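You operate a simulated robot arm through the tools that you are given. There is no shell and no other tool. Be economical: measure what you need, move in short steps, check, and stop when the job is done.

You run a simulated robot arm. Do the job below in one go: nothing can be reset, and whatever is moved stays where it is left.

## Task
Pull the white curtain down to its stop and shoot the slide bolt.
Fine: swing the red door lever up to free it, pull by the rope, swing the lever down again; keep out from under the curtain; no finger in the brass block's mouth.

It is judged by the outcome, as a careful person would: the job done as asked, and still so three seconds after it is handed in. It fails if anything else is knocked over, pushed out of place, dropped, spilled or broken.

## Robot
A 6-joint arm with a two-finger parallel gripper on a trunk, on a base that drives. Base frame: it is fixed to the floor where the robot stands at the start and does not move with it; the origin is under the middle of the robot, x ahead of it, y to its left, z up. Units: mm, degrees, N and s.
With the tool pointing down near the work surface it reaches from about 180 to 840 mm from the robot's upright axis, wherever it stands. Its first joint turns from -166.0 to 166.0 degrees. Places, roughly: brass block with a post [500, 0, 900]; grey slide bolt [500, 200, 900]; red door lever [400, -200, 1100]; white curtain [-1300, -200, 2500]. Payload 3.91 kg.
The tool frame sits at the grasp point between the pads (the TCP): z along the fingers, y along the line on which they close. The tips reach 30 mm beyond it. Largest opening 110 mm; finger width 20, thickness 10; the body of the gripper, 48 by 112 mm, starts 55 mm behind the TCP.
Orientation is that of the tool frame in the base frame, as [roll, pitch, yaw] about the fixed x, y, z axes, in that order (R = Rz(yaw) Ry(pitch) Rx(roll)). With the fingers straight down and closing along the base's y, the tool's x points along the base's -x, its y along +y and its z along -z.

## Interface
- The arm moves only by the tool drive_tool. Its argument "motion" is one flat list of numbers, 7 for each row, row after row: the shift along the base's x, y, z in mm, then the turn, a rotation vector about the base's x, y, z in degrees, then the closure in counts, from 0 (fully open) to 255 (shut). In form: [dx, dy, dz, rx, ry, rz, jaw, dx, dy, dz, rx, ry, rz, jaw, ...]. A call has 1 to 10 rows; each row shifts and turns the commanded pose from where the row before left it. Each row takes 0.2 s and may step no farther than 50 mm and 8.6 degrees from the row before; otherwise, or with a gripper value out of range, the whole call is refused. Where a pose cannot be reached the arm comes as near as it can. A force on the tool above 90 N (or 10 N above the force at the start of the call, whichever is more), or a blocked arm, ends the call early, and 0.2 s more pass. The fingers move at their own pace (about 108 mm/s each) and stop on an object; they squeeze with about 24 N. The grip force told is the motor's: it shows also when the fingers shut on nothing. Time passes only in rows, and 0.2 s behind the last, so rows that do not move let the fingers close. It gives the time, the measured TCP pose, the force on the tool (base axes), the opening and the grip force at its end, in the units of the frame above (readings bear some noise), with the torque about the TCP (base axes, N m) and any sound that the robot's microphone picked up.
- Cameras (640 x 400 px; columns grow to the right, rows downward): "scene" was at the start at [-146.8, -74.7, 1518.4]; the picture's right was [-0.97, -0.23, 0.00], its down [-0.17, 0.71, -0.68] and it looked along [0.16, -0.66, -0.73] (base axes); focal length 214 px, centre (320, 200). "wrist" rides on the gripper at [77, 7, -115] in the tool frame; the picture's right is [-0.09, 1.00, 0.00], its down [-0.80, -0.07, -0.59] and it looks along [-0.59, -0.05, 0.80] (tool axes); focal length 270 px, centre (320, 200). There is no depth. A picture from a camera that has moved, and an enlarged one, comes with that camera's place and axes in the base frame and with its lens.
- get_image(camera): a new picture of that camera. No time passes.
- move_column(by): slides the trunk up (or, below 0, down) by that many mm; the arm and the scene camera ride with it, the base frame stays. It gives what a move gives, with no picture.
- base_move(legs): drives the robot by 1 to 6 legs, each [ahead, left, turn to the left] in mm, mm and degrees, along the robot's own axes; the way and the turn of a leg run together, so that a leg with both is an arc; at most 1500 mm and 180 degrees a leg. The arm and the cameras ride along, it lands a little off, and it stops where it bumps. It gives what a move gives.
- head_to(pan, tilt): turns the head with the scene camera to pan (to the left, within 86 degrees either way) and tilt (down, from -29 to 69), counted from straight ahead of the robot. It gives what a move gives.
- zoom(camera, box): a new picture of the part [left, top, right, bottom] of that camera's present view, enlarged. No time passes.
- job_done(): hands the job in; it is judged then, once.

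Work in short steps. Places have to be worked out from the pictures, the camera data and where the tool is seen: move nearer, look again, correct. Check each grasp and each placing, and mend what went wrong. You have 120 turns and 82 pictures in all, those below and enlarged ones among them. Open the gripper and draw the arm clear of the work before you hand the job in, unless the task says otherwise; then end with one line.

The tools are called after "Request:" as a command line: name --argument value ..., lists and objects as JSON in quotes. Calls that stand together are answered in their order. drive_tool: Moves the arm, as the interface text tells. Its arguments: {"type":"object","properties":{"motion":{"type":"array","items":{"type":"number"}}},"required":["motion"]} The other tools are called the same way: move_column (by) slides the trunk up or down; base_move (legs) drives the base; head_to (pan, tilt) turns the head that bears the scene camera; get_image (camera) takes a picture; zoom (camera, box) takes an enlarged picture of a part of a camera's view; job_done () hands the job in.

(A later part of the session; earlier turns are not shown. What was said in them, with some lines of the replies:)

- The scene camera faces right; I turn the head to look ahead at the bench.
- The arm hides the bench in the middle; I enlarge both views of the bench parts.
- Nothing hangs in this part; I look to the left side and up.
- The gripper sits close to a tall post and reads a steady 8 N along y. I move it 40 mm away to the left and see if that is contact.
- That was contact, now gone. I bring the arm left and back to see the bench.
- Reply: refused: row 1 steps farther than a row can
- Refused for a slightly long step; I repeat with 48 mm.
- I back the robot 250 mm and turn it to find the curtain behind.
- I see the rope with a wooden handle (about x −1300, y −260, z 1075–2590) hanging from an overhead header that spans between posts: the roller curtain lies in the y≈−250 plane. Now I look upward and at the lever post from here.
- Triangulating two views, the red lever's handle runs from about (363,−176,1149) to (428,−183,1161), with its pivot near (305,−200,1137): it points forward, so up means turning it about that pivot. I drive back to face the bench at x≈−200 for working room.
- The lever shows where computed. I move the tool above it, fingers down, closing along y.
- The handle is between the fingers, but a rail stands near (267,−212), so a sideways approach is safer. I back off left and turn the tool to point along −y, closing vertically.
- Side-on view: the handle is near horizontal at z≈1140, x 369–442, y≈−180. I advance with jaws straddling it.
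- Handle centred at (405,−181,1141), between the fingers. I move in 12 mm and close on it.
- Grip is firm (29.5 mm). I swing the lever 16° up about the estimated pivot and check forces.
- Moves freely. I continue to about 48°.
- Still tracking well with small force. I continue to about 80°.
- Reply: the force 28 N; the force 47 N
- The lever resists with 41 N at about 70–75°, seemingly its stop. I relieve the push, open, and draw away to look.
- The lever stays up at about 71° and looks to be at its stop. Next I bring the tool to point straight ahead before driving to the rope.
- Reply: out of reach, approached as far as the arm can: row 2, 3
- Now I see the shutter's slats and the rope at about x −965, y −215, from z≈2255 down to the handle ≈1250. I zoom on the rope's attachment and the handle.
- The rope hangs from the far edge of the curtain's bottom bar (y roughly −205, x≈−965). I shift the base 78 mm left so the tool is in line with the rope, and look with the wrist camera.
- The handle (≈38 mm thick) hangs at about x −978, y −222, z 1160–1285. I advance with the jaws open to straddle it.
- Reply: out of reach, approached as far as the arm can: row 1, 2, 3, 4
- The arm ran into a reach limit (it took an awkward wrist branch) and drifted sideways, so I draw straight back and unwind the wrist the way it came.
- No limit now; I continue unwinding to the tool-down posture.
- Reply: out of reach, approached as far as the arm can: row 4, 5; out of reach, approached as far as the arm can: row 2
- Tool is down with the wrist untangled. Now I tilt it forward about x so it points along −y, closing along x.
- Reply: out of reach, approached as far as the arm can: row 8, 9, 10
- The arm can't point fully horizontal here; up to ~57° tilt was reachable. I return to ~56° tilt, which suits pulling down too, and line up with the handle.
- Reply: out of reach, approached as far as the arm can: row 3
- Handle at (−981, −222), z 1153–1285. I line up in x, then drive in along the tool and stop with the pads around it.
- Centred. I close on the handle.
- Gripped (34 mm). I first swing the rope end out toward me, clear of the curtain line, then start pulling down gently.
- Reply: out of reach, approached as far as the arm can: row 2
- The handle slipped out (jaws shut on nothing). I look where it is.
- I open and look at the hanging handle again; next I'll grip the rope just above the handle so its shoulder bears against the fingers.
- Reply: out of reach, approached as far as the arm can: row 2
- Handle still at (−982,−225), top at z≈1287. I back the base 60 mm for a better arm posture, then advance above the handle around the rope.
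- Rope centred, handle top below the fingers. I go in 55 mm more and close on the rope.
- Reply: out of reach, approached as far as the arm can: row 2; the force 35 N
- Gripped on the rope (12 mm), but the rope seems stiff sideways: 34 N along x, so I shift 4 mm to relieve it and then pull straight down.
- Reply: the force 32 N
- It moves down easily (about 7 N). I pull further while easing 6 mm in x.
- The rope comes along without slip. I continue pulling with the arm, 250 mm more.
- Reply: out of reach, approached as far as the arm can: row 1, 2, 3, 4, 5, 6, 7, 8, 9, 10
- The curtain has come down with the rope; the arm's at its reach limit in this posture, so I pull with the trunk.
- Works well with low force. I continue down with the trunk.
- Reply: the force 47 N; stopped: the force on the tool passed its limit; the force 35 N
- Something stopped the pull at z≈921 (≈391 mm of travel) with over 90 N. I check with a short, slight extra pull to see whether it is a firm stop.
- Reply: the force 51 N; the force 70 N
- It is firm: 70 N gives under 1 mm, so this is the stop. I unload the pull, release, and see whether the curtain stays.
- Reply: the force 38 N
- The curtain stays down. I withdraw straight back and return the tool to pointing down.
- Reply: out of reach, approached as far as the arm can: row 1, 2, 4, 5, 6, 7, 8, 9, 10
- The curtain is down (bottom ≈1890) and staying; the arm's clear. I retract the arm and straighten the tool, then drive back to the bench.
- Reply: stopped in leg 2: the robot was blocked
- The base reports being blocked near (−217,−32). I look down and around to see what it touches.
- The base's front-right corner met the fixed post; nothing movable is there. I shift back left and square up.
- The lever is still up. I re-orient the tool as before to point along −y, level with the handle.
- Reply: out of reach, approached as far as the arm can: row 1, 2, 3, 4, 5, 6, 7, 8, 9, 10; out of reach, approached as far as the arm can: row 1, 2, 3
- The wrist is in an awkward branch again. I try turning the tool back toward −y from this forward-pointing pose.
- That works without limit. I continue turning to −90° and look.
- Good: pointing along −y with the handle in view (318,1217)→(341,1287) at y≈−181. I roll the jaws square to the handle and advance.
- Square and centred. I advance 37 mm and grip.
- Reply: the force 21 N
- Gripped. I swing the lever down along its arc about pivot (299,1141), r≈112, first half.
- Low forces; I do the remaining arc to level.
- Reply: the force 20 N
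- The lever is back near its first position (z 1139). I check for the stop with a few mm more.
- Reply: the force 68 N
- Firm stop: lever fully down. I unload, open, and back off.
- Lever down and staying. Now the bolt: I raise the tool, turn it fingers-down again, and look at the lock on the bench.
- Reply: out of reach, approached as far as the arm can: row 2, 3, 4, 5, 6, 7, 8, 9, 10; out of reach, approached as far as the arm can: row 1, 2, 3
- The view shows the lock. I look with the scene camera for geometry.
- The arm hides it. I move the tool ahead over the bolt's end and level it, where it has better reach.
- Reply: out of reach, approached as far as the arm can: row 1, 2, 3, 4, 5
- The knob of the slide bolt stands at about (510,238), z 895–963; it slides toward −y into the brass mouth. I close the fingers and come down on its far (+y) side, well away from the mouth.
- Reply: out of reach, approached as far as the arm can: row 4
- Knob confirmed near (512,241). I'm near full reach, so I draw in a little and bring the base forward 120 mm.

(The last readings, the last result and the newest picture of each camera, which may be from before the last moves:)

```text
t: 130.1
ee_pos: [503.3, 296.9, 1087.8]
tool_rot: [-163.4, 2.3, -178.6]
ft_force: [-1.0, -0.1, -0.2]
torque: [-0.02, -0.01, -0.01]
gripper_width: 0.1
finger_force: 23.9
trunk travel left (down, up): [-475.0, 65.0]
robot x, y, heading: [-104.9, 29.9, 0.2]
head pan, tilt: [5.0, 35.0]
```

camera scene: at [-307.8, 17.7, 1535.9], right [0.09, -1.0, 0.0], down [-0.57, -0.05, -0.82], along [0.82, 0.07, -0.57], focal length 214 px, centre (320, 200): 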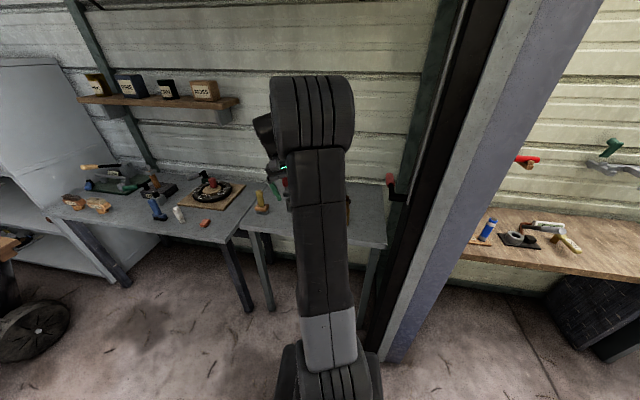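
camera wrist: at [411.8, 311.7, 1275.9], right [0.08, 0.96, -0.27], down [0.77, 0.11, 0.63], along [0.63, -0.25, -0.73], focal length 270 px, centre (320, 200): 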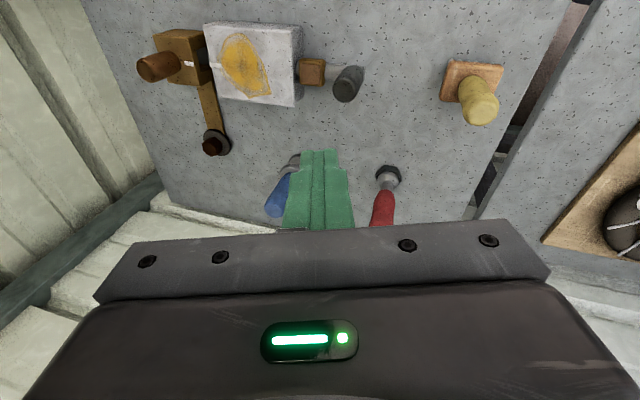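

No limits now. I descend beside the knob, 20 mm clear of it.

Request:
drive_tool --motion '[4, 0, -40, 0, 0, 0, 255, 4, 0, -40, 0, 0, 0, 255, 0, 0, -40, 0, 0, 0, 255, 0, 0, -28, 0, 0, 0, 255]'

Request:
get_image --camera "wrist"

Request:
get_image --camera "scene"

```text
t: 131.1
ee_pos: [511.8, 293.8, 945.2]
tool_rot: [-163.6, 2.2, -178.5]
ft_force: [-0.1, -1.3, 0.1]
torque: [0.01, 0.0, 0.02]
gripper_width: 0.1
finger_force: 24.1
trunk travel left (down, up): [-475.0, 65.0]
robot x, y, heading: [-100.8, 30.7, 0.2]
head pan, tilt: [5.0, 35.0]
```

```text
21 pictures are left
camera wrist: at [427.5, 330.4, 1050.3], right [0.07, 0.96, -0.28], down [0.77, 0.12, 0.62], along [0.63, -0.26, -0.73], focal length 270 px, centre (320, 200)
```

wrist: 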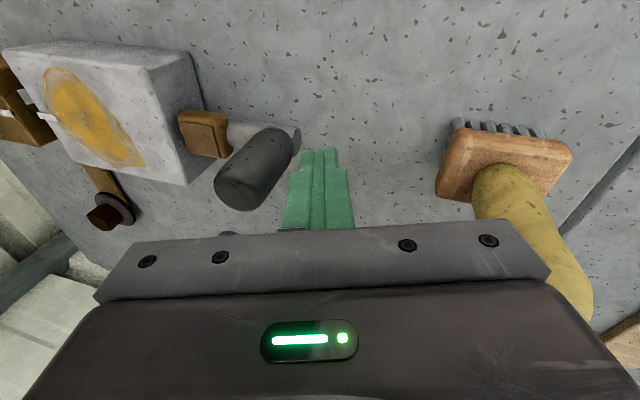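

```text
20 pictures are left
camera scene: at [-184.8, 38.3, 1536.0], right [0.09, -1.0, 0.0], down [-0.57, -0.05, -0.82], along [0.82, 0.08, -0.57], focal length 214 px, centre (320, 200)
```

scene: 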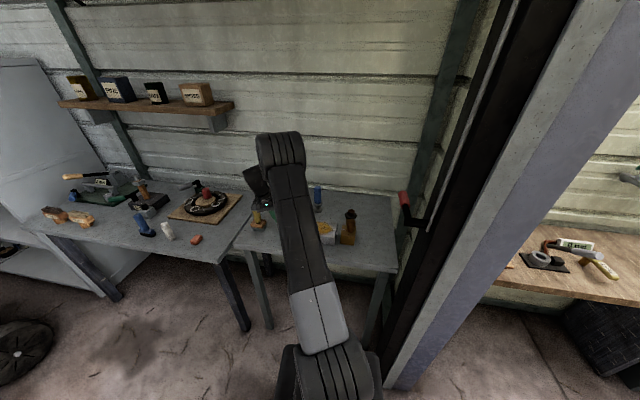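

Finger is beside the knob with the way clear. I push gently toward −y in small steps.

Request:
drive_tool --motion '[-6, -4, -3, 0, 0, 0, 255, 0, -4, 0, 0, 0, 0, 255, 0, -4, 0, 0, 0, 0, 255, 0, -4, 0, 0, 0, 0, 255, 0, -4, 0, 0, 0, 0, 255]'

```text
t: 132.3
ee_pos: [505.1, 277.7, 941.1]
tool_rot: [-163.6, 2.1, -178.5]
ft_force: [-0.1, -0.7, 0.5]
torque: [-0.02, 0.02, 0.01]
gripper_width: 0.0
finger_force: 24.6
trunk travel left (down, up): [-475.0, 65.0]
robot x, y, heading: [-106.6, 27.1, 0.4]
head pan, tilt: [5.0, 35.0]
```

No contact yet; I go on in 4 mm steps.

Request:
drive_tool --motion '[0, -4, 0, 0, 0, 0, 255, 0, -4, 0, 0, 0, 0, 255, 0, -4, 0, 0, 0, 0, 255, 0, -4, 0, 0, 0, 0, 255]'

Request:
get_image --camera "wrist"

```text
t: 133.3
ee_pos: [504.7, 260.9, 940.3]
tool_rot: [-163.5, 2.3, -178.5]
ft_force: [-8.4, 2.5, 0.3]
torque: [0.08, 0.18, -0.1]
gripper_width: 0.0
finger_force: 23.8
trunk travel left (down, up): [-475.0, 65.0]
robot x, y, heading: [-101.5, 30.4, 0.3]
head pan, tilt: [5.0, 35.0]
```

```text
19 pictures are left
camera wrist: at [420.3, 297.2, 1045.4], right [0.07, 0.96, -0.28], down [0.78, 0.12, 0.62], along [0.63, -0.26, -0.73], focal length 270 px, centre (320, 200)
```

wrist: 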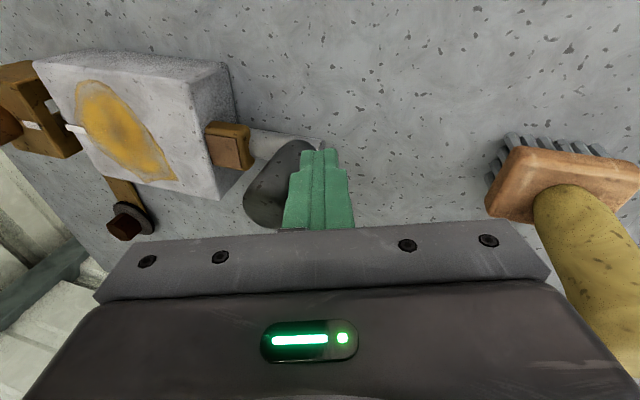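

Contact is on the knob's near side (−8 N along x), so the knob's centre lies farther out in x. I back off, shift +10 mm in x and push again.

Request:
drive_tool --motion '[0, 10, 0, 0, 0, 0, 255, 10, 3, 0, 0, 0, 0, 255, 2, 0, 0, 0, 0, 0, 255, 0, -5, 0, 0, 0, 0, 255, 0, -4, 0, 0, 0, 0, 255]'

Request:
zoom --camera "wrist" --box '[160, 80, 400, 230]'

```text
t: 134.5
ee_pos: [517.0, 265.0, 941.8]
tool_rot: [-163.5, 2.3, -178.5]
ft_force: [-0.5, 0.5, 0.6]
torque: [-0.03, 0.02, 0.02]
gripper_width: 0.0
finger_force: 23.8
trunk travel left (down, up): [-475.0, 65.0]
robot x, y, heading: [-105.0, 28.2, 0.2]
head pan, tilt: [5.0, 35.0]
```

```text
2.67 times, centred on (280, 155) of wrist
camera zoom: at [432.9, 302.1, 1046.3], right [0.07, 0.96, -0.28], down [0.77, 0.12, 0.62], along [0.63, -0.26, -0.73], focal length 721 px, centre (427, 320)
```

zoom: 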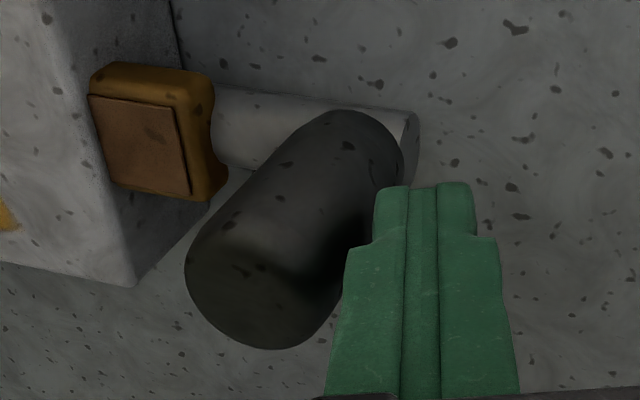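

The knob seems at about (516,230), z 883–942. I'm now lined up, so I push on toward −y.

Request:
drive_tool --motion '[0, -4, 0, 0, 0, 0, 255, 0, -4, 0, 0, 0, 0, 255, 0, -4, 0, 0, 0, 0, 255]'

```text
t: 135.3
ee_pos: [519.1, 253.6, 940.2]
tool_rot: [-163.7, 2.2, -178.5]
ft_force: [-3.6, 2.6, 2.1]
torque: [0.05, 0.04, -0.07]
gripper_width: 0.0
finger_force: 23.7
trunk travel left (down, up): [-475.0, 65.0]
robot x, y, heading: [-106.2, 29.4, 0.5]
head pan, tilt: [5.0, 35.0]
```

Request:
drive_tool --motion '[0, -4, 0, 0, 0, 0, 255, 0, -4, 0, 0, 0, 0, 255]'

Request:
get_image --camera "wrist"

```text
t: 135.9
ee_pos: [518.2, 245.8, 940.3]
tool_rot: [-163.5, 2.2, -178.6]
ft_force: [-1.8, 2.6, -2.0]
torque: [0.08, 0.07, -0.03]
gripper_width: 0.0
finger_force: 23.7
trunk travel left (down, up): [-475.0, 65.0]
robot x, y, heading: [-108.6, 33.5, 0.3]
head pan, tilt: [5.0, 35.0]
```

```text
17 pictures are left
camera wrist: at [434.0, 282.9, 1046.0], right [0.07, 0.96, -0.28], down [0.77, 0.12, 0.62], along [0.63, -0.26, -0.73], focal length 270 px, centre (320, 200)
```

wrist: 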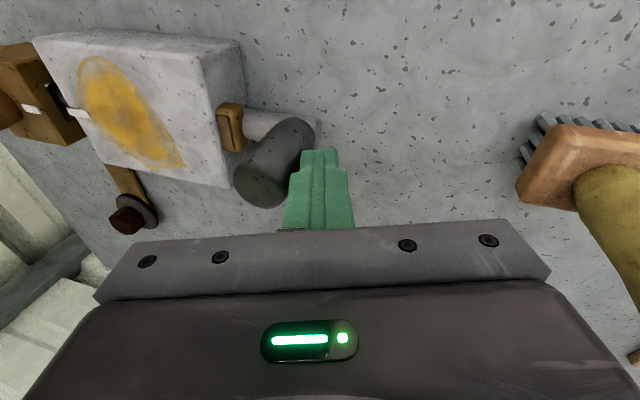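

The bolt slides with about 3 N. I keep pushing.

Request:
drive_tool --motion '[0, -4, 0, 0, 0, 0, 255, 0, -4, 0, 0, 0, 0, 255, 0, -4, 0, 0, 0, 0, 255]'

Request:
get_image --camera "wrist"

```text
t: 136.7
ee_pos: [519.7, 234.6, 942.0]
tool_rot: [-163.5, 2.3, -178.5]
ft_force: [-2.5, 2.9, 1.7]
torque: [0.06, 0.05, -0.08]
gripper_width: 0.0
finger_force: 23.6
trunk travel left (down, up): [-475.0, 65.0]
robot x, y, heading: [-106.0, 30.5, 0.3]
head pan, tilt: [5.0, 35.0]
```

```text
16 pictures are left
camera wrist: at [433.6, 271.0, 1046.6], right [0.07, 0.96, -0.28], down [0.77, 0.12, 0.62], along [0.63, -0.26, -0.73], focal length 270 px, centre (320, 200)
```

wrist: 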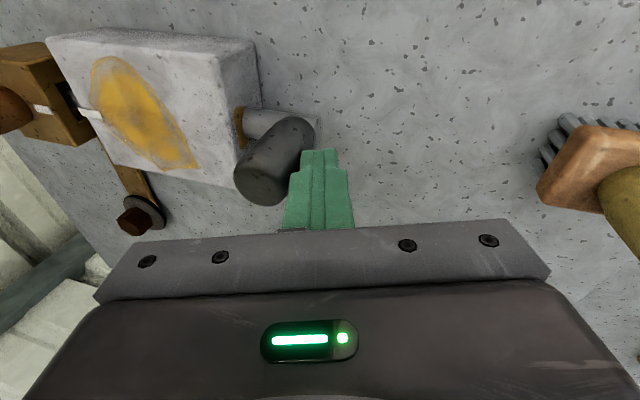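

The collar is entering the case, force still small. I continue.

Request:
drive_tool --motion '[0, -4, 0, 0, 0, 0, 255, 0, -4, 0, 0, 0, 0, 255]'

Request:
drive_tool --motion '[0, -4, 0, 0, 0, 0, 255, 0, -4, 0, 0, 0, 0, 255]'

Request:
get_image --camera "wrist"

```text
t: 137.3
ee_pos: [518.1, 226.7, 940.9]
tool_rot: [-163.5, 2.3, -178.5]
ft_force: [-2.4, 2.6, 1.6]
torque: [0.06, 0.07, 0.01]
gripper_width: 0.0
finger_force: 24.0
trunk travel left (down, up): [-475.0, 65.0]
robot x, y, heading: [-107.2, 29.1, 0.2]
head pan, tilt: [5.0, 35.0]
```

```text
t: 137.9
ee_pos: [517.4, 217.5, 941.0]
tool_rot: [-163.4, 2.3, -178.5]
ft_force: [-2.5, 3.0, 1.5]
torque: [0.01, 0.04, 0.01]
gripper_width: 0.0
finger_force: 24.1
trunk travel left (down, up): [-475.0, 65.0]
robot x, y, heading: [-107.3, 30.2, 0.4]
head pan, tilt: [5.0, 35.0]
```

```text
15 pictures are left
camera wrist: at [432.8, 254.0, 1046.2], right [0.07, 0.96, -0.28], down [0.77, 0.12, 0.62], along [0.63, -0.26, -0.73], focal length 270 px, centre (320, 200)
```

wrist: 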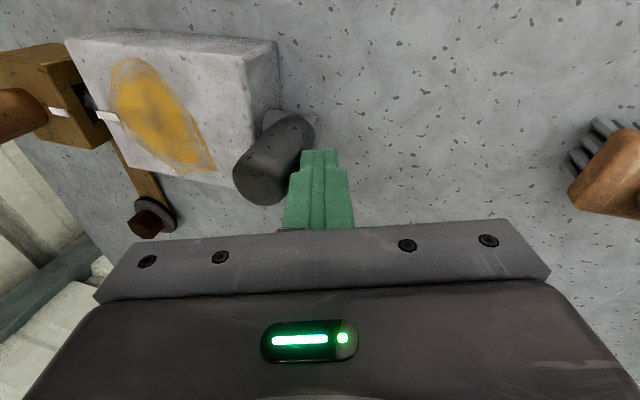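

I check the bolt tip at the brass mouth.

Request:
zoom --camera "wrist" --box '[0, 30, 160, 130]'

```text
4.00 times, centred on (80, 80) of wrist
camera zoom: at [432.8, 254.0, 1046.2], right [0.07, 0.96, -0.28], down [0.77, 0.12, 0.62], along [0.63, -0.26, -0.73], focal length 1081 px, centre (1280, 680)
```

zoom: 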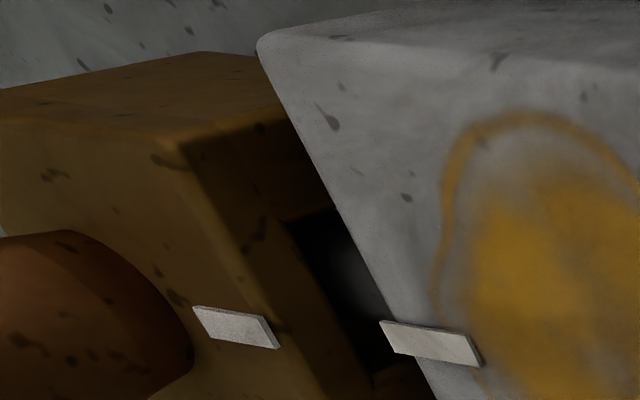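

Marks line up within about 2 mm and the bolt nose is heading into the mouth. I continue pushing in small steps, watching force.

Request:
drive_tool --motion '[0, -3, 0, 0, 0, 0, 255, 0, -3, 0, 0, 0, 0, 255, 0, -3, 0, 0, 0, 0, 255]'

Request:
drive_tool --motion '[0, -3, 0, 0, 0, 0, 255, 0, -3, 0, 0, 0, 0, 255]'

Request:
get_image --camera "wrist"

```text
t: 138.7
ee_pos: [517.9, 213.3, 941.7]
tool_rot: [-163.6, 2.3, -178.3]
ft_force: [-1.2, 31.6, -1.3]
torque: [0.85, 0.06, -0.03]
gripper_width: 0.2
finger_force: 23.8
trunk travel left (down, up): [-475.0, 65.0]
robot x, y, heading: [-104.0, 32.3, 0.5]
head pan, tilt: [5.0, 35.0]
```

```text
t: 139.3
ee_pos: [517.8, 214.3, 942.9]
tool_rot: [-163.9, 2.4, -178.2]
ft_force: [-1.1, 55.0, 1.3]
torque: [1.43, 0.0, -0.07]
gripper_width: 0.1
finger_force: 23.9
trunk travel left (down, up): [-475.0, 65.0]
robot x, y, heading: [-101.0, 27.1, 0.6]
head pan, tilt: [5.0, 35.0]
```

```text
13 pictures are left
camera wrist: at [432.4, 249.8, 1046.3], right [0.07, 0.96, -0.27], down [0.77, 0.12, 0.62], along [0.63, -0.26, -0.73], focal length 270 px, centre (320, 200)
```

wrist: 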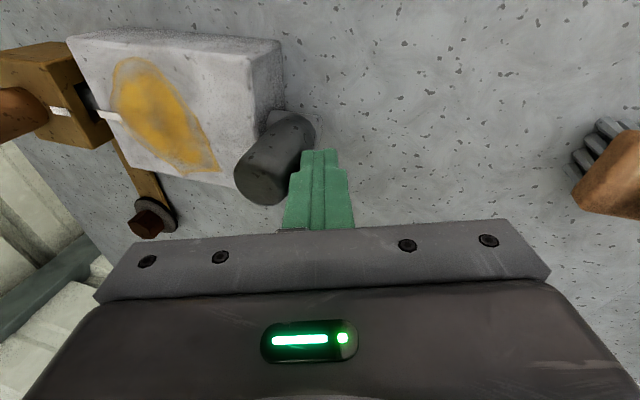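

Firm resistance at y≈214 (55 N). I back off a bit and look at the mouth from the scene camera to tell end-of-travel from a block.

Request:
drive_tool --motion '[0, 8, 0, 0, 0, 0, 255, 0, 10, 0, 0, 0, 0, 255, 0, 10, 0, 0, 0, 0, 255]'

Request:
zoom --camera "scene" --box '[300, 200, 380, 250]'

Request:
zoom --camera "wrist" --box '[0, 20, 300, 210]'

```text
t: 140.1
ee_pos: [517.8, 228.5, 942.3]
tool_rot: [-163.5, 2.2, -178.7]
ft_force: [0.3, 0.3, 0.7]
torque: [-0.01, 0.0, 0.02]
gripper_width: 0.1
finger_force: 24.0
trunk travel left (down, up): [-475.0, 65.0]
robot x, y, heading: [-105.8, 28.4, 0.0]
head pan, tilt: [5.0, 35.0]
```

```text
8.00 times, centred on (340, 225) of scene
camera zoom: at [-185.3, 38.1, 1535.9], right [0.09, -1.0, 0.0], down [-0.57, -0.05, -0.82], along [0.82, 0.07, -0.57], focal length 1716 px, centre (160, 0)
```

zoom: 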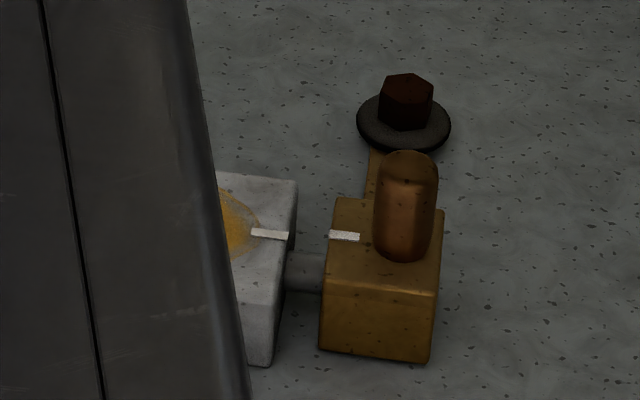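

```text
2.11 times, centred on (150, 115) of wrist
camera zoom: at [433.5, 265.4, 1046.8], right [0.08, 0.96, -0.28], down [0.78, 0.12, 0.62], along [0.63, -0.27, -0.73], focal length 569 px, centre (678, 379)
```

zoom: 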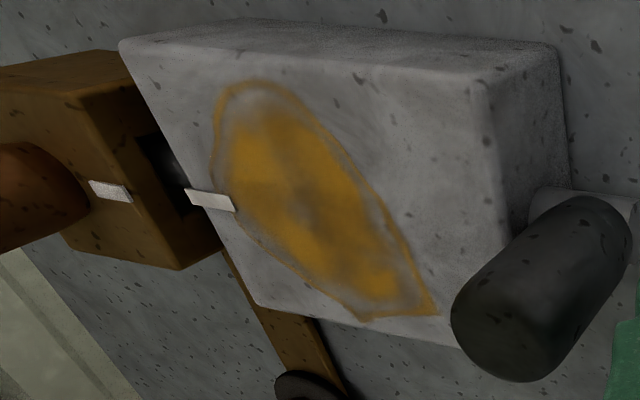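

The bolt now spans from the case into the brass mouth; about 42 mm of travel with the knob up against the case versus a ~19 mm gap, so it is fully shot. I draw the finger clear, rise, and open.

Request:
drive_tool --motion '[0, 10, 10, 0, 0, 0, 255, 0, 5, 40, 0, 0, 0, 255, 0, 0, 45, 0, 0, 0, 255, 0, 0, 45, 0, 0, 0, 255, 0, 0, 45, 0, 0, 0, 255, -30, 0, 20, 0, 0, 0, 100, -40, 0, 0, 0, 0, 0, 0, -40, 0, 0, 0, 0, 0, 0]'

Request:
get_image --camera "wrist"

```text
t: 141.9
ee_pos: [407.8, 245.8, 1148.8]
tool_rot: [-163.4, 2.3, -178.4]
ft_force: [0.4, -0.2, 0.3]
torque: [0.01, 0.02, 0.02]
gripper_width: 109.9
finger_force: 0.2
trunk travel left (down, up): [-475.0, 65.0]
robot x, y, heading: [-108.2, 32.7, 0.3]
head pan, tilt: [5.0, 35.0]
```

```text
10 pictures are left
camera wrist: at [323.0, 281.7, 1253.6], right [0.07, 0.96, -0.28], down [0.77, 0.12, 0.62], along [0.63, -0.26, -0.73], focal length 270 px, centre (320, 200)
```

wrist: 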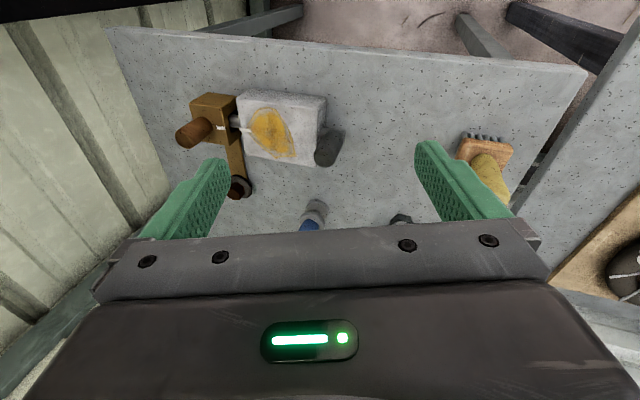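

Request:
zoom --camera "wrist" --box '[170, 80, 370, 205]'

```text
3.20 times, centred on (270, 142) of wrist
camera zoom: at [323.0, 281.7, 1253.6], right [0.07, 0.96, -0.28], down [0.77, 0.12, 0.62], along [0.63, -0.26, -0.73], focal length 865 px, centre (480, 384)
```

zoom: 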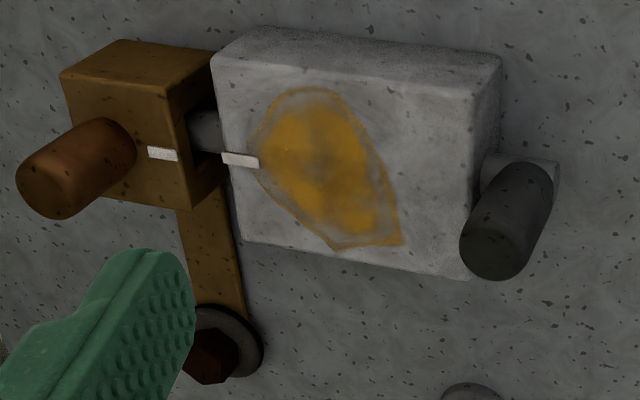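

The bolt is clearly in the brass mouth and the knob against the case. A last check of lever and curtain.

Request:
head_to --pan -70 --tilt 0

Request:
get_image --camera "scene"

Request:
head_to --pan -15 --tilt 30

Request:
get_image --camera "scene"

```text
t: 143.4
ee_pos: [409.8, 245.4, 1148.2]
tool_rot: [-163.3, 2.3, -178.4]
ft_force: [-1.0, -0.3, 0.3]
torque: [0.01, 0.01, 0.01]
gripper_width: 110.0
finger_force: 0.1
trunk travel left (down, up): [-475.0, 65.0]
robot x, y, heading: [-108.5, 29.3, 0.5]
head pan, tilt: [-70.0, 0.0]
```

```text
8 pictures are left
camera scene: at [-241.6, -54.4, 1592.0], right [-0.94, -0.35, 0.0], down [0.0, 0.0, -1.0], along [0.35, -0.94, 0.0], focal length 214 px, centre (320, 200)
```

scene: 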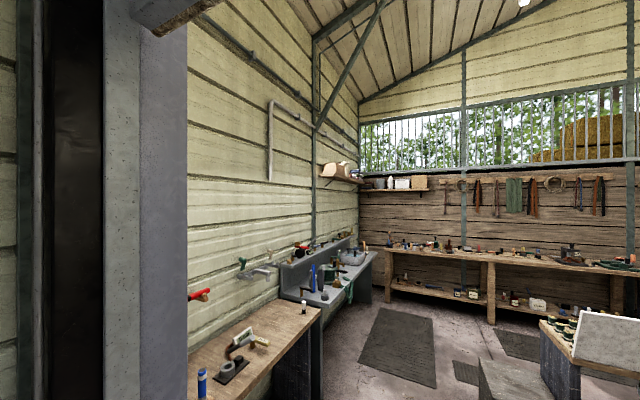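

```text
t: 144.6
ee_pos: [409.4, 245.0, 1148.2]
tool_rot: [-163.4, 2.3, -178.5]
ft_force: [0.6, -0.1, -0.3]
torque: [0.0, -0.02, -0.02]
gripper_width: 110.2
finger_force: 0.0
trunk travel left (down, up): [-475.0, 65.0]
robot x, y, heading: [-106.8, 28.8, 0.3]
head pan, tilt: [-15.0, 30.0]
```

```text
7 pictures are left
camera scene: at [-185.5, 7.0, 1543.7], right [-0.25, -0.97, 0.0], down [-0.48, 0.13, -0.87], along [0.84, -0.22, -0.5], focal length 214 px, centre (320, 200)
```

scene: 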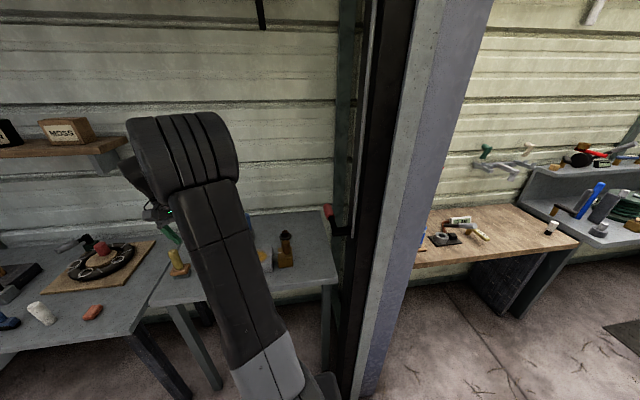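

The curtain is still down at its stop, the lever is down, and the bolt is shot with the arm clear and the gripper open. I hand in.

Request:
job_done

```text
The job is handed in.
```

The white curtain is down at its stop, the red lever is back down, and the slide bolt is shot into the brass block. All three were still in place at the last check before I handed in.
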